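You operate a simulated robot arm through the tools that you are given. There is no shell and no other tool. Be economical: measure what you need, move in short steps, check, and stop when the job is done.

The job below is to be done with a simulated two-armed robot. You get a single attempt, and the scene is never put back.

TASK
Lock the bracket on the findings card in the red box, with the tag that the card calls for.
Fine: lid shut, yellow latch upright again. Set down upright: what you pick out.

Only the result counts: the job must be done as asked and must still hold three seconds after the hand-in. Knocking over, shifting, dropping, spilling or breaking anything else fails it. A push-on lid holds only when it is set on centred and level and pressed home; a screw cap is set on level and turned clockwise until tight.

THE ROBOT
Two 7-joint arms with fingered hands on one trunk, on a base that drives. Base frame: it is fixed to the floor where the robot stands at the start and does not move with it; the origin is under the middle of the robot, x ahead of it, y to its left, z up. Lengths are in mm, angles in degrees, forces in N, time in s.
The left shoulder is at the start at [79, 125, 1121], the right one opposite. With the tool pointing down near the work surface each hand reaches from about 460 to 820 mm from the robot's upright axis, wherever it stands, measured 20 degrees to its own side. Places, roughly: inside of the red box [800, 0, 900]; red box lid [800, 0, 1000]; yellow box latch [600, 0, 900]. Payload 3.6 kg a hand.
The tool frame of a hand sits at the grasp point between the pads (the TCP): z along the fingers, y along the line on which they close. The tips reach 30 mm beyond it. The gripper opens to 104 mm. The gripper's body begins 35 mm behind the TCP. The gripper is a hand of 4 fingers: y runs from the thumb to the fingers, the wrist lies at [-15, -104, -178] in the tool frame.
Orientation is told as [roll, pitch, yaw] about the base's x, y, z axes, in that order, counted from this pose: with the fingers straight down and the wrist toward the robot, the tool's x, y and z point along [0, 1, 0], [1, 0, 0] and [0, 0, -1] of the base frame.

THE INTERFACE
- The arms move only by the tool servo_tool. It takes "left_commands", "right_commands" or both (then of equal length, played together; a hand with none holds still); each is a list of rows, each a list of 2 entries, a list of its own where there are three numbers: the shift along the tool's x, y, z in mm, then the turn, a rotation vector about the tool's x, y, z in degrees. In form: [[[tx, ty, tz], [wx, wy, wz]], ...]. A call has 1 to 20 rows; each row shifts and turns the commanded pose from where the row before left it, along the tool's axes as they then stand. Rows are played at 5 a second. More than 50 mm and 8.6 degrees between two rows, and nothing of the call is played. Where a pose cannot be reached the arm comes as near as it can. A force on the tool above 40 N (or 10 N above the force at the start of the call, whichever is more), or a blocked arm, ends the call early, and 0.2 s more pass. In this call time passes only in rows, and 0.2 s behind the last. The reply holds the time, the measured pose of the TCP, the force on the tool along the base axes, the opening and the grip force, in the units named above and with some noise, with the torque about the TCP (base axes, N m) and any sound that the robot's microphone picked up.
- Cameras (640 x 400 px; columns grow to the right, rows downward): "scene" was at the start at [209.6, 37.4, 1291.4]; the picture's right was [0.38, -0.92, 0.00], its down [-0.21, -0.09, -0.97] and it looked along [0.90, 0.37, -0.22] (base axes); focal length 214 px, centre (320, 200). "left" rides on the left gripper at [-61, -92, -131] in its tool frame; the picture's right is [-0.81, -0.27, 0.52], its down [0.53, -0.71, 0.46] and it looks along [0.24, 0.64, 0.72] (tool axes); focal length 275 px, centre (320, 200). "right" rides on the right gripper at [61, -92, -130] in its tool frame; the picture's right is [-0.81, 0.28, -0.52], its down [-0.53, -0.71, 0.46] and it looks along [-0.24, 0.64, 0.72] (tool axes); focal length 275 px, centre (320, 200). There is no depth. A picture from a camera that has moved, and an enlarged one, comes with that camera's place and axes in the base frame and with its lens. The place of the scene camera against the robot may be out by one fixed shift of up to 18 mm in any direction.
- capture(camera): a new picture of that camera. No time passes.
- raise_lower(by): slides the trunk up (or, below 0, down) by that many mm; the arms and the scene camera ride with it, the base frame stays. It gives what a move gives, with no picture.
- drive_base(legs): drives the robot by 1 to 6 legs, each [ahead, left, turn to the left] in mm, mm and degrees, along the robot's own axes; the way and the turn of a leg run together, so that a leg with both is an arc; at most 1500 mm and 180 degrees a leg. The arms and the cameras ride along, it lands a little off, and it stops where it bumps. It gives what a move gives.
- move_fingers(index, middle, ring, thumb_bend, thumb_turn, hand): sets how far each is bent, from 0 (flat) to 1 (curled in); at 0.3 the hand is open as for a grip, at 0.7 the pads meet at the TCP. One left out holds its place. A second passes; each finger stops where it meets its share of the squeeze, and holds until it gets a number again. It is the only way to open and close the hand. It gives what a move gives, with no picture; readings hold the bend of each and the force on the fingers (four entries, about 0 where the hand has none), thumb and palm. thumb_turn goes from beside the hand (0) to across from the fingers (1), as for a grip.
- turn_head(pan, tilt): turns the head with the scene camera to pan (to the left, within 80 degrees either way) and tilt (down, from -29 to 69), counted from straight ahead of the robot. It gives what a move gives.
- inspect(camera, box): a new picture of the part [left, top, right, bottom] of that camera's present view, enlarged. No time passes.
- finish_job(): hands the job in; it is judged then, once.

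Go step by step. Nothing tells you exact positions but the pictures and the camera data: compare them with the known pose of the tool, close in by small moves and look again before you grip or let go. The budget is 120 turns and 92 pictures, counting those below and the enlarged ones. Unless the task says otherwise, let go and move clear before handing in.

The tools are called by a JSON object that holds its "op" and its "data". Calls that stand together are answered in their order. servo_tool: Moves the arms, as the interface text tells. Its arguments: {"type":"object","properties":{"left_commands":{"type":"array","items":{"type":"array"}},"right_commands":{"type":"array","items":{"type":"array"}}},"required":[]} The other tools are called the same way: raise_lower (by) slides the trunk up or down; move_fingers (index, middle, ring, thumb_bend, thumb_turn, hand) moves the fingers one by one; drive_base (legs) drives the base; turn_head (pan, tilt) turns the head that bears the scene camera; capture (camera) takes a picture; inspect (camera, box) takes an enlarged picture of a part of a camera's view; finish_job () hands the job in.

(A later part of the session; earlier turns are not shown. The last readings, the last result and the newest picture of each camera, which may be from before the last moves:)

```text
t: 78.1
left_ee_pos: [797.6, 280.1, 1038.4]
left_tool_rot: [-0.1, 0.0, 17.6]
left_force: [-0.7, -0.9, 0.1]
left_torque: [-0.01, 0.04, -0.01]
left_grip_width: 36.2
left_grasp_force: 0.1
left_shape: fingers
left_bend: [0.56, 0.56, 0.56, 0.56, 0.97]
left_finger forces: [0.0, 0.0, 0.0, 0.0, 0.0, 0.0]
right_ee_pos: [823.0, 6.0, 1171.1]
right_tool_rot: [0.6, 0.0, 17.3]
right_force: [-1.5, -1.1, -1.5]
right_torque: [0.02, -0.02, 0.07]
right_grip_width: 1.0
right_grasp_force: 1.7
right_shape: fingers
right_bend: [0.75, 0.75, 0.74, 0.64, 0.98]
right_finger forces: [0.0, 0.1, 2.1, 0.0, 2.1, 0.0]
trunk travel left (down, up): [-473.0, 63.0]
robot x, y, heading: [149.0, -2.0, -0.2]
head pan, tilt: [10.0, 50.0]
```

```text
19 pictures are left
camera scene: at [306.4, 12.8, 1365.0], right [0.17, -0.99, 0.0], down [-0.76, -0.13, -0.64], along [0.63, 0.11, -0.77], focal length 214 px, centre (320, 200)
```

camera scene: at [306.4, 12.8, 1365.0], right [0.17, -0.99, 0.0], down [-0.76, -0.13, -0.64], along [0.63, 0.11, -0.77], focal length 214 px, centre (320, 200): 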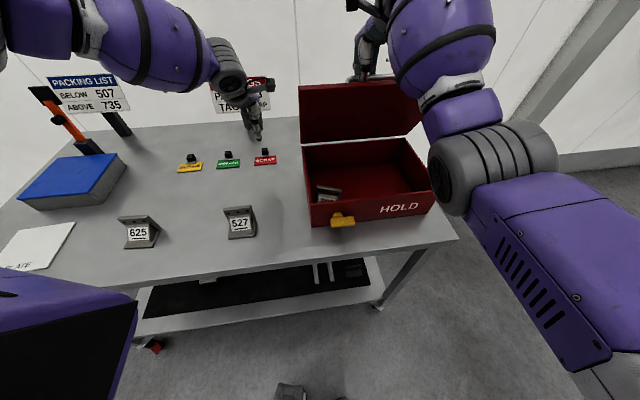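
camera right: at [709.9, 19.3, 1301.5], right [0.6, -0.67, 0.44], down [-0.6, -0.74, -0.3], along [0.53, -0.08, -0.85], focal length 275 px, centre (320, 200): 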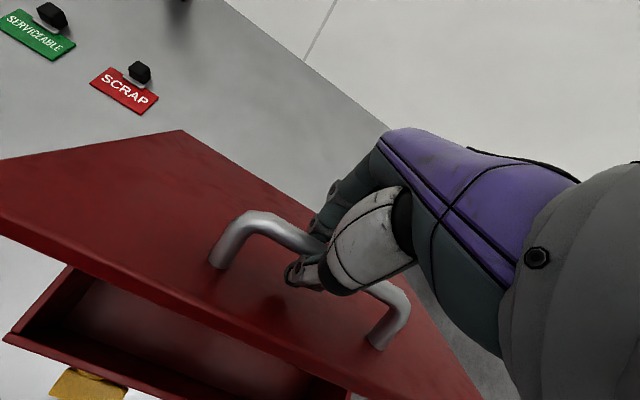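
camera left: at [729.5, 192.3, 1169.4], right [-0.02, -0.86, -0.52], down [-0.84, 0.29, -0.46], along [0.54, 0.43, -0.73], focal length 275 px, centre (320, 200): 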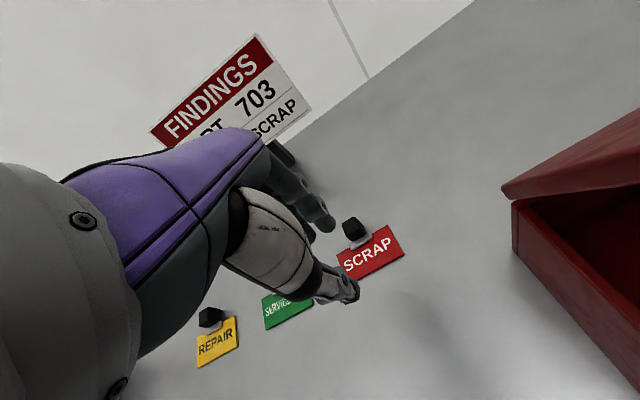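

The tag's black knob triangulates to about (883, 314, 883), at the edge of reach. I will pitch the hand 15° forward to reach it and stop 50 mm above, slightly more open.

{"op": "move_fingers", "data": {"hand": "left", "thumb_bend": 0.54, "index": 0.52, "middle": 0.52, "ring": 0.52}}

{"op": "servo_tool", "data": {"left_commands": [[[0, 0, 0], [-7.5, 0, 0]], [[0, 0, 0], [-7.5, 0, 0]], [[2.1, 16.2, 33.3], [0, 0, 0]], [[2.1, 16.2, 33.3], [0, 0, 0]], [[2.1, 16.2, 33.3], [0, 0, 0]]]}}

{"op": "inspect", "data": {"camera": "left", "box": [240, 150, 480, 330]}}

```text
t: 79.1
left_ee_pos: [797.3, 279.7, 1039.1]
left_tool_rot: [0.1, 0.0, 17.7]
left_force: [0.9, 0.2, -0.4]
left_torque: [0.0, 0.01, 0.0]
left_grip_width: 43.9
left_grasp_force: 0.1
left_shape: fingers
left_bend: [0.52, 0.52, 0.52, 0.54, 0.97]
left_finger forces: [0.1, 0.0, 0.1, 0.1, 0.1, 0.0]
right_ee_pos: [822.3, 6.0, 1172.1]
right_tool_rot: [0.5, -0.1, 17.3]
right_force: [-1.1, -1.3, -2.5]
right_torque: [0.07, -0.02, 0.02]
right_grip_width: 1.3
right_grasp_force: 1.6
right_shape: fingers
right_bend: [0.75, 0.75, 0.74, 0.64, 0.98]
right_finger forces: [0.1, 0.1, 2.0, 0.0, 1.9, 0.0]
trunk travel left (down, up): [-473.0, 63.0]
robot x, y, heading: [150.8, -3.0, -0.1]
head pan, tilt: [10.0, 50.0]
```

```text
t: 80.3
left_ee_pos: [860.0, 307.5, 957.3]
left_tool_rot: [0.1, -15.0, 17.8]
left_force: [0.4, -0.4, -0.3]
left_torque: [0.02, 0.03, 0.01]
left_grip_width: 43.8
left_grasp_force: 0.0
left_shape: fingers
left_bend: [0.52, 0.52, 0.52, 0.54, 0.97]
left_finger forces: [0.0, 0.0, 0.0, 0.1, 0.1, 0.0]
left hand out of reach, approached as far as the arm can: row 5
right_ee_pos: [822.5, 6.7, 1171.2]
right_tool_rot: [0.7, -0.2, 17.2]
right_force: [-0.5, -0.7, -2.3]
right_torque: [0.03, 0.0, 0.05]
right_grip_width: 0.8
right_grasp_force: 2.0
right_shape: fingers
right_bend: [0.75, 0.75, 0.74, 0.64, 0.98]
right_finger forces: [0.0, 0.2, 2.3, 0.1, 1.9, 0.1]
trunk travel left (down, up): [-473.0, 63.0]
robot x, y, heading: [148.1, -2.0, -0.5]
head pan, tilt: [10.0, 50.0]
```

```text
2.22 times, centred on (360, 240) of left
camera zoom: at [763.7, 210.9, 1058.2], right [0.12, -0.81, -0.57], down [-0.71, 0.33, -0.62], along [0.7, 0.48, -0.53], focal length 612 px, centre (231, 111)
```

zoom: 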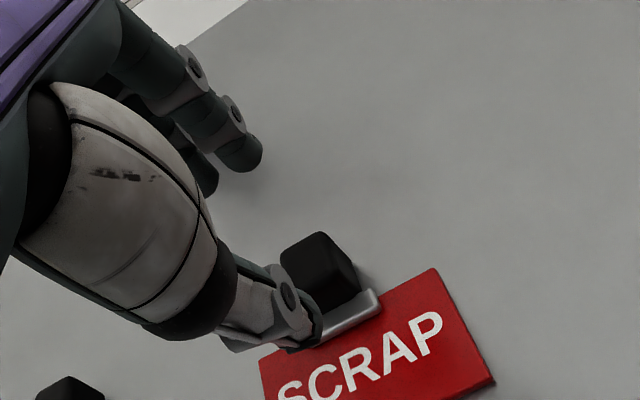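

The tag is just out of reach. At this lid angle the handle moves almost horizontally along the box's depth, so driving 50 mm in that direction opens the lid further and brings the left hand closer; the left hand clears the tag.

{"op": "drive_base", "data": {"legs": [[44, 14, 0]]}}

{"op": "capture", "data": {"camera": "scene"}}

```text
t: 81.2
left_ee_pos: [904.2, 320.7, 956.0]
left_tool_rot: [0.0, -15.0, 17.6]
left_force: [0.1, 0.1, 0.1]
left_torque: [0.0, -0.01, -0.02]
left_grip_width: 44.0
left_grasp_force: 0.1
left_shape: fingers
left_bend: [0.52, 0.52, 0.52, 0.54, 0.97]
left_finger forces: [0.0, 0.1, 0.0, 0.0, 0.0, 0.0]
right_ee_pos: [864.6, 19.1, 1172.2]
right_tool_rot: [0.6, -0.1, 17.1]
right_force: [-0.1, 1.2, 0.0]
right_torque: [0.02, 0.01, 0.01]
right_grip_width: 0.3
right_grasp_force: 0.2
right_shape: fingers
right_bend: [0.75, 0.75, 0.75, 0.64, 0.98]
right_finger forces: [0.0, 0.0, 0.1, 0.0, 0.9, 0.1]
trunk travel left (down, up): [-473.0, 63.0]
robot x, y, heading: [191.4, 13.2, -0.5]
head pan, tilt: [10.0, 50.0]
```

```text
17 pictures are left
camera scene: at [348.2, 26.3, 1365.2], right [0.17, -0.99, 0.0], down [-0.75, -0.13, -0.64], along [0.63, 0.11, -0.77], focal length 214 px, centre (320, 200)
```

scene: 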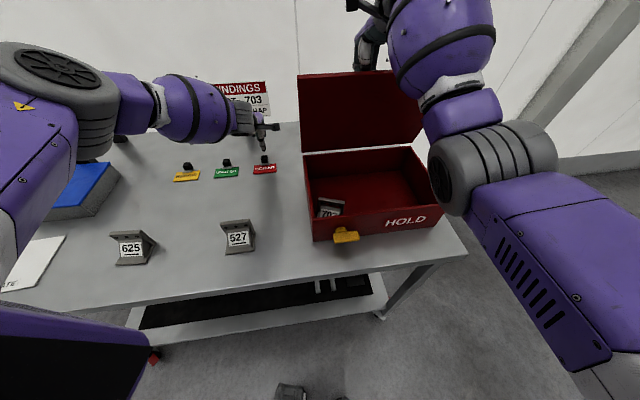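

The lid has swung nearly vertical with almost no load. Now I move the left hand back over the knob and descend most of the way.

{"op": "servo_tool", "data": {"left_commands": [[[0, -20, 0], [0, 0, 0]], [[0, -20, 0], [0, 0, 0]], [[0, 0, 15], [0, 0, 0]], [[0, 0, 13], [0, 0, 0]]]}}

{"op": "inspect", "data": {"camera": "left", "box": [240, 150, 480, 330]}}

```text
t: 82.2
left_ee_pos: [872.4, 310.5, 919.2]
left_tool_rot: [-0.1, -14.9, 17.7]
left_force: [0.1, 0.4, -0.4]
left_torque: [-0.02, 0.0, -0.04]
left_grip_width: 44.2
left_grasp_force: 0.2
left_shape: fingers
left_bend: [0.52, 0.52, 0.52, 0.54, 0.97]
left_finger forces: [0.0, 0.0, 0.0, 0.0, 0.0, 0.0]
right_ee_pos: [865.2, 19.0, 1172.4]
right_tool_rot: [0.6, -0.1, 17.2]
right_force: [-1.0, -0.1, 1.0]
right_torque: [0.0, 0.01, 0.02]
right_grip_width: 0.0
right_grasp_force: 0.6
right_shape: fingers
right_bend: [0.75, 0.75, 0.75, 0.64, 0.97]
right_finger forces: [0.0, 0.0, 0.1, 0.0, 1.0, 0.0]
trunk travel left (down, up): [-473.0, 63.0]
robot x, y, heading: [191.7, 12.1, -0.2]
head pan, tilt: [10.0, 50.0]
```

```text
2.22 times, centred on (360, 240) of left
camera zoom: at [775.3, 214.1, 1021.6], right [0.12, -0.81, -0.57], down [-0.71, 0.33, -0.63], along [0.7, 0.48, -0.53], focal length 612 px, centre (231, 111)
```

zoom: 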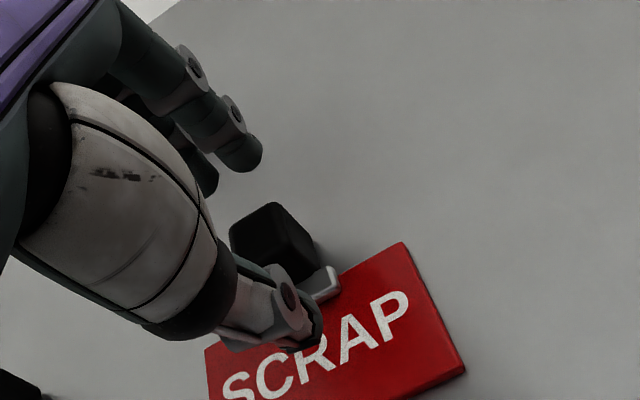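

The knob lies between thumb and fingers, about 4 mm to the right. I will shift, descend the last 14 mm and close.

{"op": "servo_tool", "data": {"left_commands": [[[-4, 0, 5], [0, 0, 0]], [[0, 0, 5], [0, 0, 0]], [[0, 0, 4], [0, 0, 0]]]}}

{"op": "move_fingers", "data": {"hand": "left", "thumb_bend": 0.76, "index": 0.74, "middle": 0.74, "ring": 0.6}}

{"op": "inspect", "data": {"camera": "left", "box": [240, 150, 480, 330]}}

```text
t: 83.0
left_ee_pos: [870.5, 311.0, 913.2]
left_tool_rot: [-0.1, -15.0, 17.6]
left_force: [-0.9, 0.1, 0.2]
left_torque: [-0.02, 0.0, -0.02]
left_grip_width: 43.9
left_grasp_force: 0.1
left_shape: fingers
left_bend: [0.52, 0.52, 0.52, 0.54, 0.97]
left_finger forces: [0.0, 0.0, 0.0, 0.0, 0.0, 0.0]
left hand out of reach, approached as far as the arm can: row 1, 2, 3
right_ee_pos: [865.0, 19.7, 1172.4]
right_tool_rot: [0.6, -0.1, 17.1]
right_force: [-0.7, -1.0, 0.7]
right_torque: [0.0, -0.01, 0.01]
right_grip_width: 0.2
right_grasp_force: 0.2
right_shape: fingers
right_bend: [0.75, 0.75, 0.75, 0.64, 0.97]
right_finger forces: [0.1, 0.0, 0.1, 0.0, 1.0, 0.0]
trunk travel left (down, up): [-473.0, 63.0]
robot x, y, heading: [193.6, 14.6, -0.2]
head pan, tilt: [10.0, 50.0]
```

```text
t: 84.0
left_ee_pos: [868.7, 310.9, 913.2]
left_tool_rot: [-0.2, -14.9, 17.6]
left_force: [0.0, 0.1, -0.4]
left_torque: [-0.01, 0.01, 0.02]
left_grip_width: 0.0
left_grasp_force: 10.5
left_shape: fingers
left_bend: [0.74, 0.65, 0.6, 0.71, 0.94]
left_finger forces: [2.9, 8.6, 0.0, 0.0, 9.5, 0.1]
right_ee_pos: [865.0, 18.9, 1172.5]
right_tool_rot: [0.6, -0.1, 17.2]
right_force: [-0.9, -0.4, -0.8]
right_torque: [-0.02, -0.02, -0.02]
right_grip_width: 0.0
right_grasp_force: 0.3
right_shape: fingers
right_bend: [0.75, 0.75, 0.75, 0.64, 0.97]
right_finger forces: [0.0, 0.0, 0.0, 0.1, 1.0, 0.0]
trunk travel left (down, up): [-473.0, 63.0]
robot x, y, heading: [191.8, 12.1, -0.1]
head pan, tilt: [10.0, 50.0]
```

```text
2.22 times, centred on (360, 240) of left
camera zoom: at [771.3, 214.7, 1015.2], right [0.12, -0.81, -0.57], down [-0.71, 0.33, -0.63], along [0.7, 0.48, -0.53], focal length 612 px, centre (231, 111)
```

zoom: 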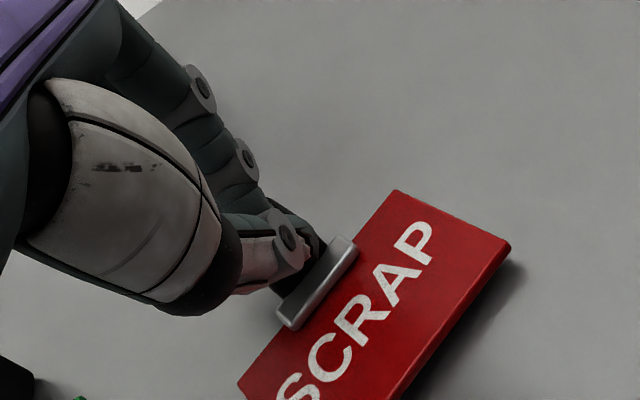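

The knob is gripped and the tag turned a little. I will lift and look at how it hangs.

{"op": "servo_tool", "data": {"left_commands": [[[0, 2.6, -9.7], [0, 0, 0]], [[0, 7, -26], [0, 0, 0]], [[0, 7, -26], [0, 0, 0]], [[0, 7, -26], [0, 0, 0]]]}}

{"op": "capture", "data": {"camera": "left"}}

{"op": "inspect", "data": {"camera": "scene", "box": [170, 70, 410, 250]}}

```text
t: 85.0
left_ee_pos: [869.8, 312.2, 1003.2]
left_tool_rot: [0.0, -15.1, 17.7]
left_force: [0.2, 0.0, -1.0]
left_torque: [-0.01, -0.03, -0.02]
left_grip_width: 0.0
left_grasp_force: 9.8
left_shape: fingers
left_bend: [0.74, 0.65, 0.6, 0.71, 0.94]
left_finger forces: [2.5, 8.5, 0.0, 0.0, 9.4, 0.0]
right_ee_pos: [863.8, 19.1, 1171.5]
right_tool_rot: [0.6, -0.1, 17.1]
right_force: [-1.2, -0.1, -0.1]
right_torque: [0.04, -0.03, 0.02]
right_grip_width: 0.2
right_grasp_force: 0.0
right_shape: fingers
right_bend: [0.75, 0.75, 0.75, 0.64, 0.97]
right_finger forces: [0.1, 0.0, 0.1, 0.1, 1.0, 0.0]
trunk travel left (down, up): [-473.0, 63.0]
robot x, y, heading: [196.5, 13.6, -0.1]
head pan, tilt: [10.0, 50.0]
```

```text
14 pictures are left
camera left: at [771.7, 215.3, 1105.3], right [0.12, -0.81, -0.57], down [-0.71, 0.33, -0.62], along [0.7, 0.48, -0.53], focal length 275 px, centre (320, 200)
```

left: 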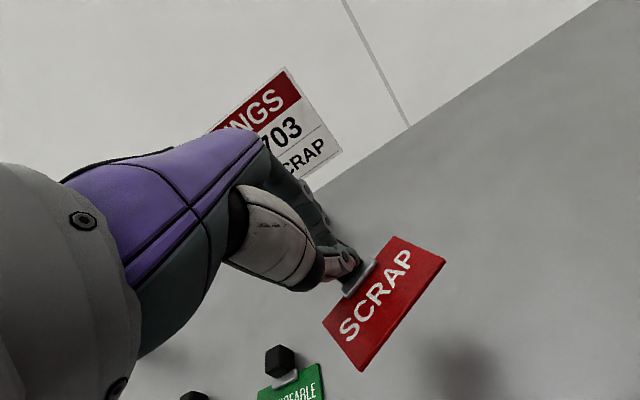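

```text
2.22 times, centred on (290, 160) of scene
camera zoom: at [347.7, 26.0, 1365.1], right [0.17, -0.99, 0.0], down [-0.75, -0.13, -0.64], along [0.63, 0.11, -0.77], focal length 477 px, centre (387, 289)
```

zoom: 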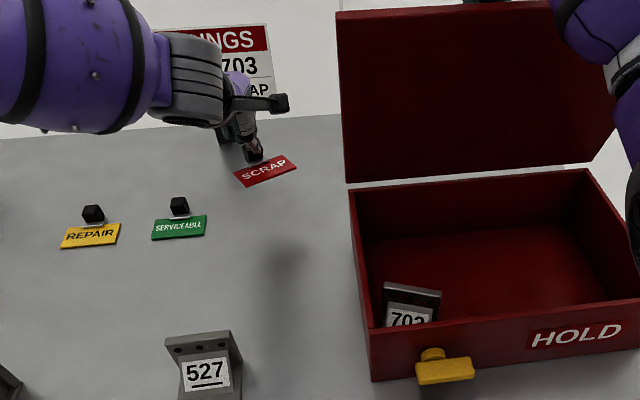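

The tag hangs nearly flat from the knob. I will bring it back toward the robot, turn the hand, and carry it over the box to the right of the bracket, staying in front of the lid.

{"op": "servo_tool", "data": {"left_commands": [[[-2.4, -33.6, -19.7], [0, 0, 0]], [[-2.4, -33.6, -19.7], [0, 0, 0]], [[-2.4, -33.6, -19.7], [0, 0, 0]], [[-2.4, -33.6, -19.7], [0, 0, 0]], [[-2.4, -33.6, -19.7], [0, 0, 0]], [[-2.4, -33.6, -19.7], [0, 0, 0]], [[0, 0, 0], [0, -1.87, 6.96]], [[0, 0, 0], [0, -1.87, 6.96]], [[0, 0, 0], [0, -1.87, 6.96]], [[0, 0, 0], [0, -1.87, 6.96]], [[0, 0, 0], [0, -1.87, 6.96]], [[0, 0, 0], [0, -1.87, 6.96]], [[0, 0, 0], [0, -1.87, 6.96]], [[0, 0, 0], [0, -1.87, 6.96]], [[-20.8, 33.7, 9], [0, 0, 0]], [[-20.8, 33.7, 9], [0, 0, 0]], [[-20.8, 33.7, 9], [0, 0, 0]], [[-20.8, 33.7, 9], [0, 0, 0]], [[-20.8, 33.7, 9], [0, 0, 0]], [[-20.8, 33.7, 9], [0, 0, 0]]]}}

{"op": "capture", "data": {"camera": "left"}}

```text
t: 89.2
left_ee_pos: [738.4, -0.5, 1068.0]
left_tool_rot: [0.0, -15.0, -40.0]
left_force: [0.9, -0.1, 0.4]
left_torque: [-0.01, -0.01, -0.01]
left_grip_width: 0.1
left_grasp_force: 0.1
left_shape: fingers
left_bend: [0.74, 0.73, 0.6, 0.72, 0.95]
left_finger forces: [0.1, 0.1, 0.0, 0.0, 0.0, 0.1]
right_ee_pos: [865.7, 20.3, 1170.4]
right_tool_rot: [0.6, -0.1, 17.2]
right_force: [-0.1, -1.1, 0.4]
right_torque: [-0.02, 0.02, 0.0]
right_grip_width: 0.2
right_grasp_force: 0.8
right_shape: fingers
right_bend: [0.75, 0.75, 0.75, 0.64, 0.97]
right_finger forces: [0.0, 0.1, 0.0, 0.1, 0.9, 0.0]
trunk travel left (down, up): [-473.0, 63.0]
robot x, y, heading: [193.3, 8.8, -0.3]
head pan, tilt: [10.0, 50.0]
```

```text
12 pictures are left
camera left: at [605.6, 30.1, 1169.4], right [-0.62, -0.54, -0.57], down [-0.1, 0.77, -0.63], along [0.78, -0.34, -0.53], focal length 275 px, centre (320, 200)
```

left: 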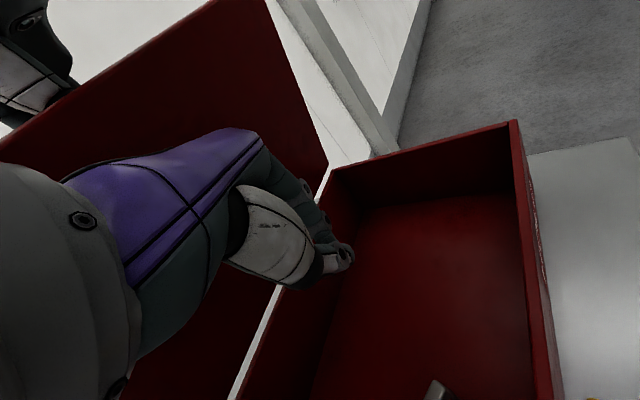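

The grip is empty: the tag slipped out on the way. I will look for it with the scene camera.

{"op": "capture", "data": {"camera": "scene"}}

```text
11 pictures are left
camera scene: at [348.9, 26.2, 1365.0], right [0.17, -0.99, 0.0], down [-0.76, -0.13, -0.64], along [0.63, 0.11, -0.77], focal length 214 px, centre (320, 200)
```

scene: 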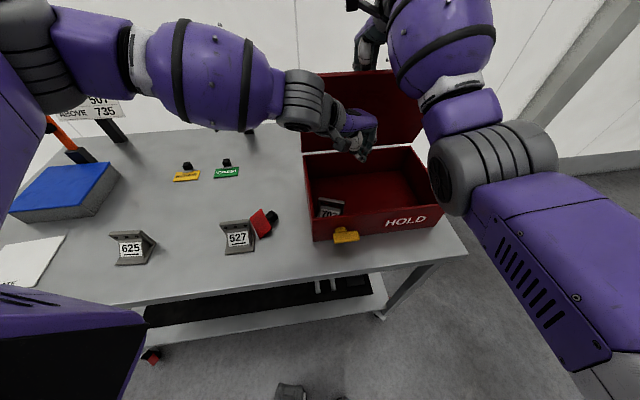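

The tag lies on the table right beside bracket 527. I will enlarge that spot.

{"op": "inspect", "data": {"camera": "scene", "box": [205, 190, 305, 265]}}

```text
5.33 times, centred on (255, 228) of scene
camera zoom: at [348.9, 26.2, 1365.0], right [0.17, -0.99, 0.0], down [-0.76, -0.13, -0.64], along [0.63, 0.11, -0.77], focal length 1144 px, centre (667, 53)
```

zoom: 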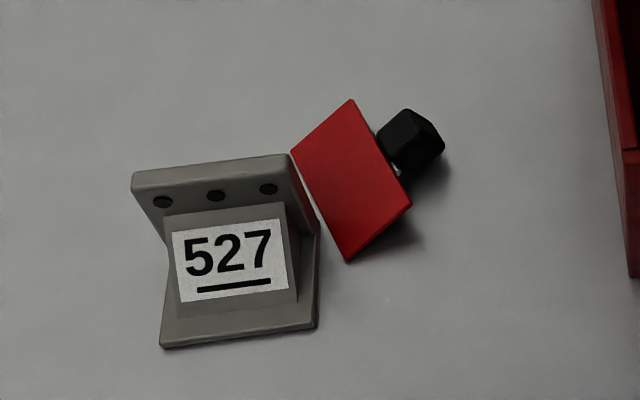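

The tag lies tipped over with its back showing and its knob to the right and low, next to 527 but apparently not disturbing it. I will bring the left hand back and look at it from close up.

{"op": "servo_tool", "data": {"left_commands": [[[20.8, -33.7, -9], [0, 0, 0]], [[20.8, -33.7, -9], [0, 0, 0]], [[20.8, -33.7, -9], [0, 0, 0]], [[20.8, -33.7, -9], [0, 0, 0]], [[20.8, -33.7, -9], [0, 0, 0]], [[20.8, -33.7, -9], [0, 0, 0]], [[0, 0, 0], [0, 1.87, -6.96]], [[0, 0, 0], [0, 1.87, -6.96]], [[0, 0, 0], [0, 1.87, -6.96]], [[0, 0, 0], [0, 1.87, -6.96]], [[0, 0, 0], [0, 1.87, -6.96]], [[0, 0, 0], [0, 1.87, -6.96]], [[0, 0, 0], [0, 1.87, -6.96]], [[0, 0, 0], [0, 1.87, -6.96]], [[0, 0, 0], [7.5, 0, 0]], [[0, 0, 0], [7.5, 0, 0]], [[11.5, -26.7, 29], [0, 0, 0]], [[11.5, -26.7, 29], [0, 0, 0]]]}}

{"op": "move_fingers", "data": {"hand": "left", "thumb_bend": 0.5, "index": 0.45, "middle": 0.45, "ring": 0.45}}

{"op": "inspect", "data": {"camera": "left", "box": [260, 160, 560, 385]}}

```text
t: 93.0
left_ee_pos: [599.6, 234.9, 1010.0]
left_tool_rot: [-0.1, 0.1, 17.7]
left_force: [0.4, -0.4, 0.7]
left_torque: [0.0, -0.02, 0.04]
left_grip_width: 0.0
left_grasp_force: 0.0
left_shape: fingers
left_bend: [0.74, 0.73, 0.6, 0.72, 0.95]
left_finger forces: [0.0, 0.1, 0.0, 0.1, 0.0, 0.0]
right_ee_pos: [864.6, 19.5, 1172.2]
right_tool_rot: [0.6, 0.0, 17.2]
right_force: [-1.2, 0.0, -0.3]
right_torque: [-0.03, 0.02, 0.02]
right_grip_width: 0.1
right_grasp_force: 0.7
right_shape: fingers
right_bend: [0.75, 0.75, 0.75, 0.64, 0.98]
right_finger forces: [0.1, 0.1, 0.0, 0.1, 1.1, 0.0]
trunk travel left (down, up): [-473.0, 63.0]
robot x, y, heading: [193.5, 15.6, -0.3]
head pan, tilt: [10.0, 50.0]
```

```text
t: 94.0
left_ee_pos: [599.2, 235.5, 1009.0]
left_tool_rot: [-0.1, 0.0, 17.6]
left_force: [-0.6, 0.6, 0.1]
left_torque: [0.0, 0.04, 0.04]
left_grip_width: 58.2
left_grasp_force: 0.0
left_shape: fingers
left_bend: [0.45, 0.45, 0.45, 0.5, 0.97]
left_finger forces: [0.1, 0.0, 0.0, 0.0, 0.0, 0.0]
right_ee_pos: [863.4, 18.4, 1172.3]
right_tool_rot: [0.6, -0.1, 17.2]
right_force: [-1.0, -0.7, 0.0]
right_torque: [-0.02, 0.01, 0.01]
right_grip_width: 0.0
right_grasp_force: 0.4
right_shape: fingers
right_bend: [0.75, 0.75, 0.75, 0.64, 0.98]
right_finger forces: [0.0, 0.0, 0.0, 0.1, 1.0, 0.1]
trunk travel left (down, up): [-473.0, 63.0]
robot x, y, heading: [192.1, 11.3, -0.6]
head pan, tilt: [10.0, 50.0]
```

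```text
1.78 times, centred on (410, 272) of left
camera zoom: at [531.6, 148.1, 1139.6], right [-0.02, -0.86, -0.52], down [-0.84, 0.29, -0.46], along [0.54, 0.43, -0.72], focal length 489 px, centre (160, 71)
```

zoom: 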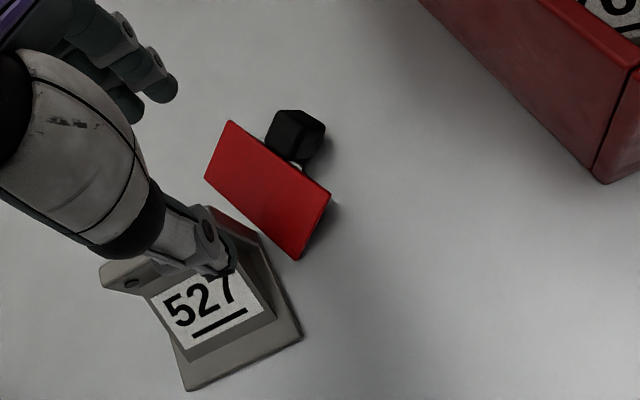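

The two views fit together if the scene camera reads about 20 mm high. The tag lies upside down, resting on its free long edge and its knob, with the knob near (647, 210, 888). I will pinch the knob along the tag's long axis so the plate can swing, and first hover above it with the ring finger held flat.

{"op": "move_fingers", "data": {"hand": "left", "thumb_bend": 0.54, "index": 0.5, "middle": 0.5, "ring": 0.0}}

{"op": "servo_tool", "data": {"left_commands": [[[0, 0, 0], [0, 0, -7.8]], [[0, 0, 0], [0, 0, -7.8]], [[0, 0, 0], [0, 0, -7.8]], [[-25.2, 9.9, 29.5], [0, 0, 0]], [[-25.2, 9.9, 29.5], [0, 0, 0]]]}}

{"op": "inspect", "data": {"camera": "left", "box": [240, 160, 480, 340]}}

```text
t: 95.0
left_ee_pos: [600.1, 236.6, 1009.2]
left_tool_rot: [-0.1, 0.0, 17.5]
left_force: [-0.9, -0.3, -0.9]
left_torque: [0.02, 0.01, 0.01]
left_grip_width: 47.7
left_grasp_force: 0.1
left_shape: fingers
left_bend: [0.5, 0.5, 0.0, 0.54, 0.97]
left_finger forces: [0.0, 0.0, 0.0, 0.0, 0.1, 0.0]
right_ee_pos: [864.4, 19.0, 1172.6]
right_tool_rot: [0.7, -0.1, 17.2]
right_force: [-2.0, -0.4, -0.7]
right_torque: [0.0, 0.0, 0.0]
right_grip_width: 0.0
right_grasp_force: 0.7
right_shape: fingers
right_bend: [0.75, 0.75, 0.75, 0.64, 0.98]
right_finger forces: [0.1, 0.0, 0.1, 0.0, 1.1, 0.1]
trunk travel left (down, up): [-473.0, 63.0]
robot x, y, heading: [194.4, 8.6, -0.3]
head pan, tilt: [10.0, 50.0]
```

```text
t: 96.2
left_ee_pos: [649.3, 211.6, 951.3]
left_tool_rot: [-0.1, 0.0, 41.1]
left_force: [-0.1, -0.1, -0.4]
left_torque: [-0.04, 0.03, 0.02]
left_grip_width: 47.5
left_grasp_force: 0.2
left_shape: fingers
left_bend: [0.5, 0.5, 0.0, 0.54, 0.97]
left_finger forces: [0.0, 0.0, 0.0, 0.0, 0.0, 0.0]
right_ee_pos: [865.1, 19.3, 1172.8]
right_tool_rot: [0.6, -0.1, 17.2]
right_force: [-1.1, 0.3, -0.4]
right_torque: [0.01, -0.01, 0.04]
right_grip_width: 0.0
right_grasp_force: 0.7
right_shape: fingers
right_bend: [0.75, 0.75, 0.75, 0.64, 0.97]
right_finger forces: [0.0, 0.0, 0.0, 0.0, 1.0, 0.0]
trunk travel left (down, up): [-473.0, 63.0]
robot x, y, heading: [192.6, 9.5, -0.3]
head pan, tilt: [10.0, 50.0]
```

```text
2.22 times, centred on (360, 250) of left
camera zoom: at [620.7, 104.1, 1079.5], right [0.33, -0.79, -0.52], down [-0.89, -0.07, -0.46], along [0.33, 0.61, -0.72], focal length 612 px, centre (231, 89)
```

zoom: 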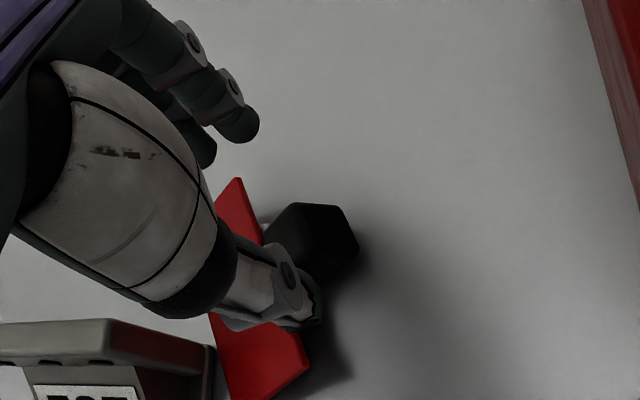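

The knob sits 6 mm right of the pinch line. I will shift and descend to z ≈ 908, then close index and middle against the thumb.

{"op": "servo_tool", "data": {"left_commands": [[[-6.5, 0, 10], [0, 0, 0]], [[0, 0, 12], [0, 0, 0]], [[0, 0, 12], [0, 0, 0]], [[0, 0, 8], [0, 0, 0]]]}}

{"op": "move_fingers", "data": {"hand": "left", "thumb_bend": 0.8, "index": 0.8, "middle": 0.8}}

{"op": "inspect", "data": {"camera": "left", "box": [240, 160, 480, 340]}}

```text
t: 97.2
left_ee_pos: [653.6, 205.8, 908.2]
left_tool_rot: [-0.1, 0.0, 41.0]
left_force: [-0.1, 0.1, -0.2]
left_torque: [0.01, 0.07, -0.03]
left_grip_width: 47.4
left_grasp_force: 0.0
left_shape: fingers
left_bend: [0.5, 0.5, 0.0, 0.54, 0.97]
left_finger forces: [0.1, 0.0, 0.0, 0.0, 0.0, 0.0]
right_ee_pos: [865.2, 19.2, 1172.2]
right_tool_rot: [0.6, 0.0, 17.2]
right_force: [-0.2, -0.4, -0.3]
right_torque: [0.0, 0.0, 0.05]
right_grip_width: 0.2
right_grasp_force: 0.4
right_shape: fingers
right_bend: [0.75, 0.75, 0.75, 0.64, 0.97]
right_finger forces: [0.1, 0.0, 0.0, 0.0, 0.9, 0.1]
trunk travel left (down, up): [-473.0, 63.0]
robot x, y, heading: [197.5, 11.2, -0.2]
head pan, tilt: [10.0, 50.0]
```

```text
t: 98.2
left_ee_pos: [652.3, 206.1, 907.8]
left_tool_rot: [-0.1, 0.0, 41.0]
left_force: [0.0, 0.5, -0.4]
left_torque: [0.0, 0.01, 0.03]
left_grip_width: 1.9
left_grasp_force: 23.8
left_shape: fingers
left_bend: [0.75, 0.73, 0.0, 0.75, 0.9]
left_finger forces: [10.1, 18.8, 0.0, 0.0, 18.8, 0.0]
right_ee_pos: [864.5, 19.4, 1172.1]
right_tool_rot: [0.6, -0.1, 17.2]
right_force: [-0.7, -0.7, -0.5]
right_torque: [-0.01, -0.03, 0.02]
right_grip_width: 0.0
right_grasp_force: 0.1
right_shape: fingers
right_bend: [0.75, 0.75, 0.75, 0.64, 0.97]
right_finger forces: [0.1, 0.1, 0.1, 0.0, 1.1, 0.0]
trunk travel left (down, up): [-473.0, 63.0]
robot x, y, heading: [192.0, 12.4, -0.5]
head pan, tilt: [10.0, 50.0]
```

```text
2.22 times, centred on (360, 250) of left
camera zoom: at [624.8, 98.2, 1037.7], right [0.32, -0.79, -0.52], down [-0.89, -0.07, -0.46], along [0.33, 0.61, -0.72], focal length 612 px, centre (231, 89)
```

zoom: 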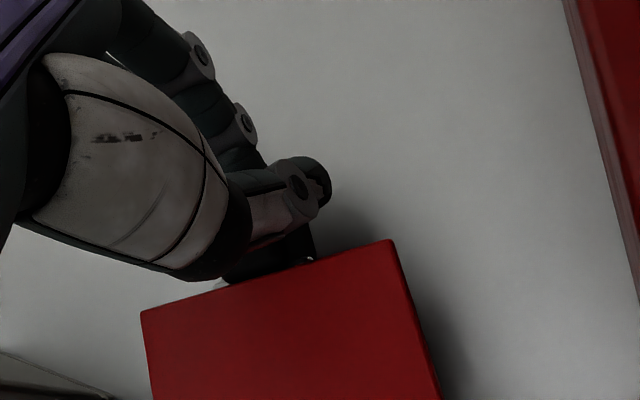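

The tag turned in the grip: its plate now points toward the robot with its back still up, and the knob is held firmly. I will lift it, move into the free corridor between 527 and the box, and pitch the hand forward about 50° so the plate hangs edge-down.

{"op": "servo_tool", "data": {"left_commands": [[[0, 0, -15], [0, 0, 0]], [[0, 0, -25], [0, 0, 0]], [[0, 0, -25], [0, 0, 0]], [[0, 0, -25], [0, 0, 0]], [[0, 0, 0], [0, 0, 5.9]], [[0, 0, 0], [0, 0, 5.9]], [[0, 0, 0], [0, 0, 5.8]], [[0, 0, 0], [0, 0, 5.8]], [[-4, 22.5, 0], [0, 0, 0]], [[-4, 22.5, 0], [0, 0, 0]], [[-4, 22.5, 0], [0, 0, 0]]]}}

{"op": "servo_tool", "data": {"left_commands": [[[0, 0, 0], [-6, 0, 0]], [[0, 0, 0], [-6, 0, 0]], [[0, 0, 0], [-6, 0, 0]], [[0, 0, 0], [-6, 0, 0]], [[0, 0, 0], [-6, 0, 0]], [[0, 0, 0], [-6, 0, 0]], [[0, 0, 0], [-6, 0, 0]], [[0, 0, 0], [-6, 0, 0]]]}}

{"op": "inspect", "data": {"camera": "scene", "box": [190, 100, 350, 260]}}

```text
t: 100.6
left_ee_pos: [721.7, 214.5, 996.1]
left_tool_rot: [0.0, 0.0, 17.5]
left_force: [0.4, 0.1, -0.1]
left_torque: [-0.01, -0.01, 0.03]
left_grip_width: 1.7
left_grasp_force: 24.0
left_shape: fingers
left_bend: [0.75, 0.73, 0.0, 0.75, 0.9]
left_finger forces: [9.6, 19.2, 0.0, 0.1, 19.2, 0.0]
right_ee_pos: [865.4, 19.5, 1171.2]
right_tool_rot: [0.6, -0.1, 17.2]
right_force: [-1.1, 0.4, -0.3]
right_torque: [-0.02, 0.02, -0.01]
right_grip_width: 0.2
right_grasp_force: 0.5
right_shape: fingers
right_bend: [0.75, 0.75, 0.75, 0.64, 0.97]
right_finger forces: [0.1, 0.0, 0.0, 0.1, 0.9, 0.1]
trunk travel left (down, up): [-473.0, 63.0]
robot x, y, heading: [191.3, 13.0, -0.2]
head pan, tilt: [10.0, 50.0]
```

```text
t: 102.4
left_ee_pos: [721.6, 215.1, 997.6]
left_tool_rot: [-0.2, -48.1, 17.7]
left_force: [-0.6, -0.4, -0.8]
left_torque: [0.03, 0.03, 0.04]
left_grip_width: 1.1
left_grasp_force: 23.7
left_shape: fingers
left_bend: [0.75, 0.73, 0.0, 0.75, 0.9]
left_finger forces: [9.2, 19.1, 0.0, 0.0, 19.2, 0.0]
right_ee_pos: [864.1, 20.1, 1171.2]
right_tool_rot: [0.7, -0.1, 17.3]
right_force: [-0.4, -0.4, 0.3]
right_torque: [-0.03, -0.04, 0.01]
right_grip_width: 0.2
right_grasp_force: 0.8
right_shape: fingers
right_bend: [0.75, 0.75, 0.75, 0.64, 0.97]
right_finger forces: [0.0, 0.1, 0.0, 0.0, 0.9, 0.0]
trunk travel left (down, up): [-473.0, 63.0]
robot x, y, heading: [194.0, 12.2, -0.5]
head pan, tilt: [10.0, 50.0]
```

```text
2.50 times, centred on (270, 180) of scene
camera zoom: at [348.2, 25.8, 1365.1], right [0.17, -0.99, 0.0], down [-0.76, -0.13, -0.64], along [0.63, 0.11, -0.77], focal length 536 px, centre (445, 250)
```

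zoom: 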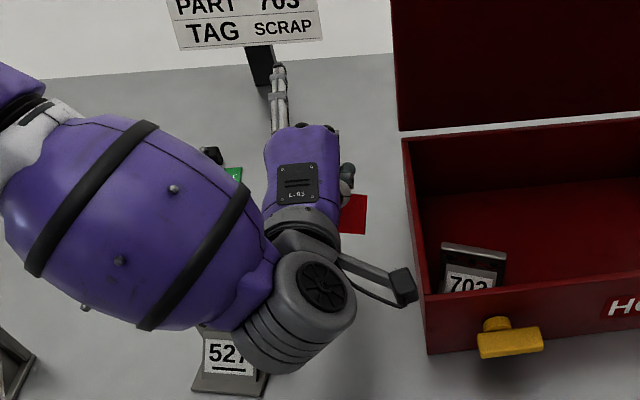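

The tag is still held and hangs below the hand. One close look from the hand camera will tell me its exact attitude.

{"op": "capture", "data": {"camera": "left"}}

```text
5 pictures are left
camera left: at [588.8, 106.2, 1016.3], right [0.44, -0.71, -0.55], down [-0.29, 0.47, -0.84], along [0.85, 0.53, 0.0], focal length 275 px, centre (320, 200)
```

left: 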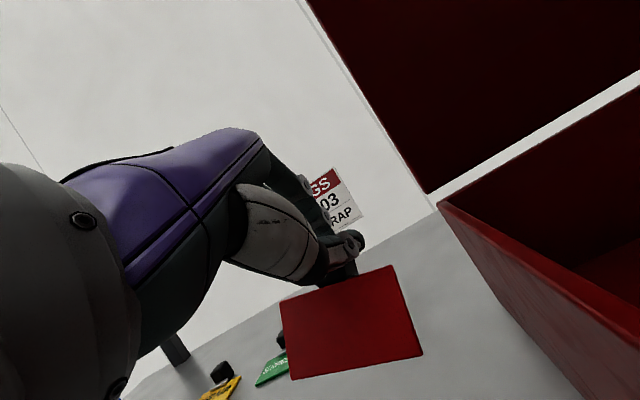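

The plate hangs nearly vertical with its text face away from the robot, its right corner low. I will raise a bit, level the plate and pitch further past vertical so that, when let go, it tips toward the robot with the text up.

{"op": "servo_tool", "data": {"left_commands": [[[15, 18.6, -16.7], [0, 0, 0]], [[0, 0, 0], [-6.2, 0, 0]], [[0, 0, 0], [-6.2, 0, 0]], [[0, 0, 0], [-6.2, 0, 0]], [[0, 0, 0], [-6.2, 0, 0]], [[0, 0, 0], [-6.2, 0, 0]], [[0, 0, 0], [-6.2, 0, 0]], [[0, 0, 0], [0, -0.6, -6.6]], [[0, 0, 0], [0, -0.6, -6.6]], [[0, 0, 0], [0, -0.5, -6.6]]]}}

```text
t: 104.6
left_ee_pos: [789.2, 283.6, 1102.6]
left_tool_rot: [-76.5, -69.5, 93.0]
left_force: [-0.2, 0.2, -0.4]
left_torque: [-0.01, 0.02, -0.01]
left_grip_width: 0.6
left_grasp_force: 23.2
left_shape: fingers
left_bend: [0.75, 0.73, 0.0, 0.75, 0.9]
left_finger forces: [8.7, 19.4, 0.1, 0.0, 19.3, 0.0]
left hand out of reach, approached as far as the arm can: row 4, 5, 6, 7, 8, 9, 10
right_ee_pos: [864.5, 19.3, 1170.9]
right_tool_rot: [0.5, -0.1, 17.2]
right_force: [-1.1, -0.3, -0.1]
right_torque: [0.05, 0.0, -0.02]
right_grip_width: 0.1
right_grasp_force: 0.5
right_shape: fingers
right_bend: [0.75, 0.75, 0.75, 0.64, 0.97]
right_finger forces: [0.0, 0.0, 0.0, 0.1, 0.9, 0.1]
trunk travel left (down, up): [-473.0, 63.0]
robot x, y, heading: [193.6, 11.4, -0.3]
head pan, tilt: [10.0, 50.0]
```

The arm reached the attitude but higher up and farther left. I will try to lower it and see how far it goes.

{"op": "servo_tool", "data": {"left_commands": [[[5, -20.7, -13], [0, 0, 0]], [[5, -20.7, -13], [0, 0, 0]], [[5, -20.7, -13], [0, 0, 0]]]}}

```text
t: 105.4
left_ee_pos: [788.0, 302.2, 1089.3]
left_tool_rot: [-76.6, -69.4, 93.2]
left_force: [-0.6, 0.9, 0.2]
left_torque: [0.0, 0.02, -0.03]
left_grip_width: 1.0
left_grasp_force: 23.7
left_shape: fingers
left_bend: [0.75, 0.73, 0.0, 0.75, 0.9]
left_finger forces: [8.7, 19.3, 0.0, 0.0, 19.5, 0.0]
left hand out of reach, approached as far as the arm can: row 1, 2, 3
right_ee_pos: [865.4, 19.3, 1170.3]
right_tool_rot: [0.5, -0.1, 17.1]
right_force: [-1.0, -0.8, -0.2]
right_torque: [0.0, -0.02, 0.05]
right_grip_width: 0.1
right_grasp_force: 0.5
right_shape: fingers
right_bend: [0.75, 0.75, 0.75, 0.64, 0.97]
right_finger forces: [0.0, 0.1, 0.0, 0.0, 1.0, 0.0]
trunk travel left (down, up): [-473.0, 63.0]
robot x, y, heading: [193.8, 13.7, -0.2]
head pan, tilt: [10.0, 50.0]
```

The wrist cannot hold that attitude lower with the trunk this high, and I do not want to lower the trunk while holding the lid. The handle leans on the thumb with about 1 N, so the lid is just short of vertical; a further 40 mm drive should take it past, so it may rest open by itself.

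{"op": "drive_base", "data": {"legs": [[40, 12, 0]]}}

```text
t: 106.3
left_ee_pos: [826.6, 314.6, 1089.8]
left_tool_rot: [-76.5, -69.5, 93.3]
left_force: [0.0, 0.3, -0.5]
left_torque: [0.0, 0.0, -0.01]
left_grip_width: 0.8
left_grasp_force: 23.7
left_shape: fingers
left_bend: [0.75, 0.73, 0.0, 0.75, 0.9]
left_finger forces: [8.7, 19.4, 0.0, 0.1, 19.4, 0.0]
right_ee_pos: [903.8, 31.8, 1172.4]
right_tool_rot: [0.7, -0.1, 17.3]
right_force: [-0.5, 0.0, 0.9]
right_torque: [-0.01, 0.0, 0.0]
right_grip_width: 0.0
right_grasp_force: 0.2
right_shape: fingers
right_bend: [0.75, 0.75, 0.75, 0.65, 0.97]
right_finger forces: [0.0, 0.0, 0.1, 0.0, 0.2, 0.1]
trunk travel left (down, up): [-473.0, 63.0]
robot x, y, heading: [236.7, 24.6, -0.3]
head pan, tilt: [10.0, 50.0]
```

No load remains on the right hand. I will take one picture to see whether the lid rests open and how the tag hangs.

{"op": "capture", "data": {"camera": "scene"}}

```text
4 pictures are left
camera scene: at [387.9, 38.0, 1365.1], right [0.17, -0.99, 0.0], down [-0.76, -0.13, -0.64], along [0.63, 0.11, -0.77], focal length 214 px, centre (320, 200)
```

scene: 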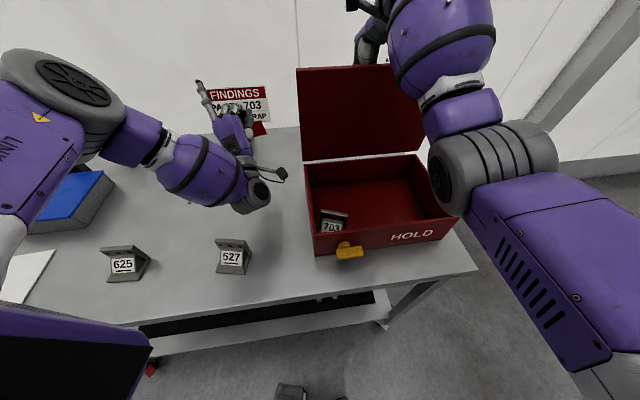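

The lid looks about vertical or a little past. I will nudge the right hand 20 mm further back to see if it meets a stop.

{"op": "servo_tool", "data": {"right_commands": [[[0, 7, 0], [-1, 0, 0]], [[0, 7, 0], [-1, 0, 0]], [[0, 7, 0], [-1, 0, 0]]]}}

```text
t: 107.1
left_ee_pos: [827.5, 314.5, 1090.7]
left_tool_rot: [-76.5, -69.4, 93.3]
left_force: [0.0, 0.3, -0.6]
left_torque: [-0.02, 0.0, 0.01]
left_grip_width: 1.2
left_grasp_force: 23.2
left_shape: fingers
left_bend: [0.75, 0.73, 0.0, 0.75, 0.9]
left_finger forces: [8.7, 19.4, 0.0, 0.0, 19.5, 0.0]
right_ee_pos: [924.8, 36.7, 1173.0]
right_tool_rot: [0.6, -3.3, 17.3]
right_force: [0.5, 0.4, -0.7]
right_torque: [-0.01, 0.04, -0.01]
right_grip_width: 0.0
right_grasp_force: 0.2
right_shape: fingers
right_bend: [0.75, 0.75, 0.75, 0.65, 0.97]
right_finger forces: [0.0, 0.1, 0.0, 0.1, 1.0, 0.0]
trunk travel left (down, up): [-473.0, 63.0]
robot x, y, heading: [233.2, 23.5, -0.3]
head pan, tilt: [10.0, 50.0]
```

No stop yet. I will nudge another 20 mm.

{"op": "servo_tool", "data": {"right_commands": [[[0, 7, 2], [-2, 0, 0]], [[0, 7, 2], [-2, 0, 0]], [[0, 7, 2], [-2, 0, 0]]]}}

```text
t: 107.9
left_ee_pos: [826.1, 314.8, 1091.8]
left_tool_rot: [-76.8, -69.6, 93.4]
left_force: [-0.6, 0.4, -0.7]
left_torque: [-0.03, 0.01, 0.03]
left_grip_width: 1.0
left_grasp_force: 23.9
left_shape: fingers
left_bend: [0.75, 0.73, 0.0, 0.75, 0.9]
left_finger forces: [8.7, 19.4, 0.0, 0.0, 19.4, 0.0]
right_ee_pos: [944.7, 44.8, 1170.3]
right_tool_rot: [0.6, -9.5, 17.1]
right_force: [-0.5, -0.3, 9.4]
right_torque: [-0.25, 0.94, -0.02]
right_grip_width: 5.0
right_grasp_force: 12.6
right_shape: fingers
right_bend: [0.75, 0.75, 0.75, 0.61, 0.97]
right_finger forces: [0.0, 0.1, 0.0, 0.0, 24.1, 0.0]
trunk travel left (down, up): [-473.0, 63.0]
robot x, y, heading: [231.2, 26.1, -0.4]
head pan, tilt: [10.0, 50.0]
```

The thumb now meets firm resistance, so the lid is probably at its stop past vertical. I will ease back slightly and open the right hand around the bar to see whether the lid stays.

{"op": "servo_tool", "data": {"right_commands": [[[0, -3, -4], [0, 0, 0]]]}}

{"op": "move_fingers", "data": {"hand": "right", "index": 0.45, "middle": 0.45, "ring": 0.45, "thumb_bend": 0.55}}

```text
t: 108.3
left_ee_pos: [827.4, 314.9, 1088.9]
left_tool_rot: [-76.6, -69.6, 93.2]
left_force: [0.0, -0.3, -2.0]
left_torque: [0.02, 0.02, -0.01]
left_grip_width: 1.0
left_grasp_force: 24.1
left_shape: fingers
left_bend: [0.75, 0.73, 0.0, 0.75, 0.9]
left_finger forces: [8.7, 19.4, 0.0, 0.1, 19.4, 0.0]
right_ee_pos: [940.0, 43.6, 1170.0]
right_tool_rot: [0.6, -9.1, 17.2]
right_force: [0.2, 1.9, 3.9]
right_torque: [-0.2, 0.46, -0.08]
right_grip_width: 4.0
right_grasp_force: 8.3
right_shape: fingers
right_bend: [0.75, 0.75, 0.75, 0.61, 0.97]
right_finger forces: [0.0, 0.1, 0.0, 0.0, 17.1, 0.0]
trunk travel left (down, up): [-473.0, 63.0]
robot x, y, heading: [229.2, 23.0, -0.5]
head pan, tilt: [10.0, 50.0]
```

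```text
t: 109.3
left_ee_pos: [827.1, 315.2, 1090.7]
left_tool_rot: [-76.6, -69.5, 93.2]
left_force: [0.9, 0.2, 0.2]
left_torque: [-0.02, 0.06, -0.02]
left_grip_width: 1.1
left_grasp_force: 23.1
left_shape: fingers
left_bend: [0.75, 0.73, 0.0, 0.75, 0.9]
left_finger forces: [8.8, 19.4, 0.1, 0.0, 19.5, 0.1]
right_ee_pos: [942.9, 42.2, 1171.4]
right_tool_rot: [0.6, -9.1, 17.2]
right_force: [0.9, 0.3, -0.4]
right_torque: [-0.03, 0.03, 0.01]
right_grip_width: 51.3
right_grasp_force: 0.5
right_shape: fingers
right_bend: [0.45, 0.45, 0.45, 0.55, 0.97]
right_finger forces: [0.0, 0.0, 0.0, 0.1, 1.3, 0.0]
trunk travel left (down, up): [-473.0, 63.0]
robot x, y, heading: [228.7, 23.4, -0.2]
head pan, tilt: [10.0, 50.0]
```

I will open the thumb a bit more and see whether the load follows it.

{"op": "move_fingers", "data": {"hand": "right", "thumb_bend": 0.48}}

{"op": "servo_tool", "data": {"right_commands": [[[0, 0, -4], [0, 0, 0]], [[0, 0, -4], [0, 0, 0]]]}}

```text
t: 110.3
left_ee_pos: [828.2, 314.6, 1089.5]
left_tool_rot: [-76.5, -69.6, 93.1]
left_force: [0.2, 0.1, -0.4]
left_torque: [0.0, -0.04, -0.02]
left_grip_width: 1.4
left_grasp_force: 23.5
left_shape: fingers
left_bend: [0.75, 0.73, 0.0, 0.75, 0.9]
left_finger forces: [8.7, 19.4, 0.1, 0.0, 19.4, 0.1]
right_ee_pos: [941.3, 43.0, 1171.9]
right_tool_rot: [0.7, -9.0, 17.2]
right_force: [1.6, -0.3, 0.2]
right_torque: [0.02, 0.06, -0.03]
right_grip_width: 60.5
right_grasp_force: 0.8
right_shape: fingers
right_bend: [0.45, 0.45, 0.45, 0.49, 0.98]
right_finger forces: [0.0, 0.0, 0.0, 0.1, 1.3, 0.1]
trunk travel left (down, up): [-473.0, 63.0]
robot x, y, heading: [231.5, 22.9, -0.3]
head pan, tilt: [10.0, 50.0]
```

```text
t: 110.9
left_ee_pos: [826.5, 315.4, 1089.7]
left_tool_rot: [-76.4, -69.5, 93.1]
left_force: [0.5, -0.7, 0.0]
left_torque: [0.0, 0.02, -0.01]
left_grip_width: 1.1
left_grasp_force: 23.3
left_shape: fingers
left_bend: [0.75, 0.73, 0.0, 0.75, 0.9]
left_finger forces: [8.7, 19.4, 0.0, 0.0, 19.4, 0.1]
right_ee_pos: [940.9, 42.2, 1178.2]
right_tool_rot: [0.6, -9.1, 17.2]
right_force: [0.7, 0.6, 0.4]
right_torque: [0.01, 0.02, -0.02]
right_grip_width: 60.1
right_grasp_force: 0.9
right_shape: fingers
right_bend: [0.45, 0.45, 0.45, 0.49, 0.98]
right_finger forces: [0.0, 0.0, 0.0, 0.1, 1.2, 0.0]
trunk travel left (down, up): [-473.0, 63.0]
robot x, y, heading: [234.7, 19.8, -0.5]
head pan, tilt: [10.0, 50.0]
```

The load follows the thumb and pushes it backward, so the lid is past vertical and leaning on the thumb. I will let it back slowly until it rests on its own stop.

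{"op": "servo_tool", "data": {"right_commands": [[[0, 6, 1], [0, 0, 0]], [[0, 6, 1], [0, 0, 0]], [[0, 6, 1], [0, 0, 0]]]}}

```text
t: 111.7
left_ee_pos: [827.1, 313.9, 1089.3]
left_tool_rot: [-76.5, -69.5, 93.2]
left_force: [1.0, -0.4, 0.2]
left_torque: [0.0, 0.03, 0.02]
left_grip_width: 1.2
left_grasp_force: 24.2
left_shape: fingers
left_bend: [0.75, 0.73, 0.0, 0.75, 0.9]
left_finger forces: [8.7, 19.3, 0.0, 0.1, 19.4, 0.0]
right_ee_pos: [958.1, 48.0, 1180.0]
right_tool_rot: [0.7, -9.1, 17.1]
right_force: [1.9, 1.3, 0.0]
right_torque: [-0.01, 0.06, -0.02]
right_grip_width: 60.4
right_grasp_force: 0.7
right_shape: fingers
right_bend: [0.45, 0.45, 0.45, 0.48, 0.98]
right_finger forces: [0.0, 0.0, 0.0, 0.0, 2.0, 0.1]
trunk travel left (down, up): [-473.0, 63.0]
robot x, y, heading: [233.8, 21.2, -0.3]
head pan, tilt: [10.0, 50.0]
```

It keeps leaning back, as expected. I will continue.

{"op": "servo_tool", "data": {"right_commands": [[[0, 6, 3], [0, 0, 0]], [[0, 6, 3], [0, 0, 0]], [[0, 6, 3], [0, 0, 0]]]}}

```text
t: 112.5
left_ee_pos: [826.3, 314.7, 1090.4]
left_tool_rot: [-76.7, -69.5, 93.3]
left_force: [0.7, 0.6, -0.9]
left_torque: [0.01, 0.04, 0.01]
left_grip_width: 1.1
left_grasp_force: 24.0
left_shape: fingers
left_bend: [0.75, 0.73, 0.0, 0.75, 0.9]
left_finger forces: [8.7, 19.3, 0.0, 0.0, 19.4, 0.0]
right_ee_pos: [972.7, 52.6, 1172.6]
right_tool_rot: [0.5, -9.2, 17.2]
right_force: [2.7, 0.9, 3.9]
right_torque: [-0.07, 0.26, -0.03]
right_grip_width: 61.7
right_grasp_force: 2.8
right_shape: fingers
right_bend: [0.45, 0.45, 0.45, 0.47, 0.98]
right_finger forces: [0.0, 0.0, 0.0, 0.0, 6.4, 0.1]
right hand out of reach, approached as far as the arm can: row 3
trunk travel left (down, up): [-473.0, 63.0]
robot x, y, heading: [235.7, 23.4, -0.3]
head pan, tilt: [10.0, 50.0]
```

The arm is at its reach. I will lift the right hand straight up out of the handle so the lid settles on its stop.

{"op": "servo_tool", "data": {"right_commands": [[[0, 0, -6], [0, 0, 0]], [[0, 0, -8], [0, 0, 0]], [[0, 0, -10], [0, 0, 0]], [[0, 0, -12], [0, 0, 0]], [[0, 0, -15], [0, 0, 0]], [[0, 0, -15], [0, 0, 0]]]}}

```text
t: 113.9
left_ee_pos: [826.9, 314.5, 1090.3]
left_tool_rot: [-76.5, -69.5, 93.3]
left_force: [-1.3, 0.2, 0.0]
left_torque: [-0.01, -0.01, -0.01]
left_grip_width: 1.0
left_grasp_force: 23.5
left_shape: fingers
left_bend: [0.75, 0.73, 0.0, 0.75, 0.9]
left_finger forces: [8.6, 19.3, 0.1, 0.0, 19.5, 0.1]
right_ee_pos: [960.8, 48.7, 1238.0]
right_tool_rot: [0.7, -9.2, 17.2]
right_force: [2.3, 0.9, 0.7]
right_torque: [0.0, -0.03, -0.01]
right_grip_width: 57.6
right_grasp_force: 1.0
right_shape: fingers
right_bend: [0.45, 0.45, 0.45, 0.5, 0.98]
right_finger forces: [0.0, 0.1, 0.0, 0.0, 2.5, 0.0]
trunk travel left (down, up): [-473.0, 63.0]
robot x, y, heading: [233.7, 21.8, -0.4]
head pan, tilt: [10.0, 50.0]
```

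The lid still leans on the thumb. I will raise the hand a bit more until it slips off the top edge.

{"op": "servo_tool", "data": {"right_commands": [[[0, 0, -12], [0, 0, 0]], [[0, 0, -12], [0, 0, 0]], [[0, 0, -12], [0, 0, 0]], [[0, 0, -12], [0, 0, 0]], [[0, -30, -12], [0, 0, 0]], [[0, -30, -12], [0, 0, 0]]]}}

{"op": "inspect", "data": {"camera": "scene", "box": [160, 30, 480, 270]}}

```text
t: 115.3
left_ee_pos: [826.2, 313.5, 1091.0]
left_tool_rot: [-76.7, -69.5, 93.2]
left_force: [0.0, -0.1, -1.2]
left_torque: [-0.01, 0.0, -0.03]
left_grip_width: 1.3
left_grasp_force: 23.5
left_shape: fingers
left_bend: [0.75, 0.73, 0.0, 0.75, 0.9]
left_finger forces: [8.7, 19.4, 0.1, 0.0, 19.4, 0.0]
right_ee_pos: [886.0, 23.6, 1297.9]
right_tool_rot: [0.6, -9.0, 17.1]
right_force: [-0.3, -0.2, -0.3]
right_torque: [-0.02, 0.0, -0.01]
right_grip_width: 60.9
right_grasp_force: 0.1
right_shape: fingers
right_bend: [0.45, 0.45, 0.45, 0.48, 0.98]
right_finger forces: [0.0, 0.1, 0.2, 0.0, 0.0, 0.0]
right hand out of reach, approached as far as the arm can: row 2, 4
trunk travel left (down, up): [-473.0, 63.0]
robot x, y, heading: [232.5, 22.6, -0.1]
head pan, tilt: [10.0, 50.0]
```

```text
1.67 times, centred on (320, 150) of scene
camera zoom: at [386.7, 37.7, 1365.2], right [0.17, -0.99, 0.0], down [-0.75, -0.13, -0.64], along [0.63, 0.11, -0.77], focal length 358 px, centre (320, 283)
```

zoom: 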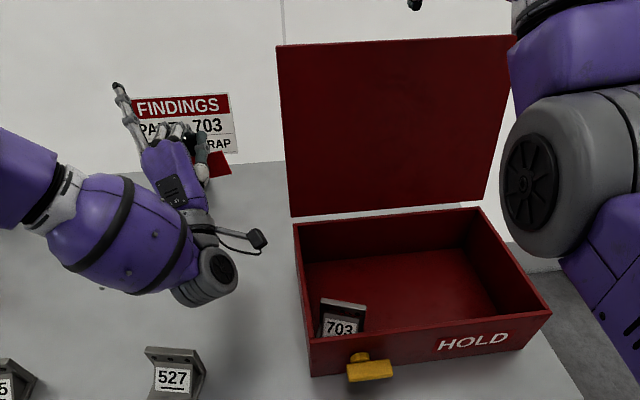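

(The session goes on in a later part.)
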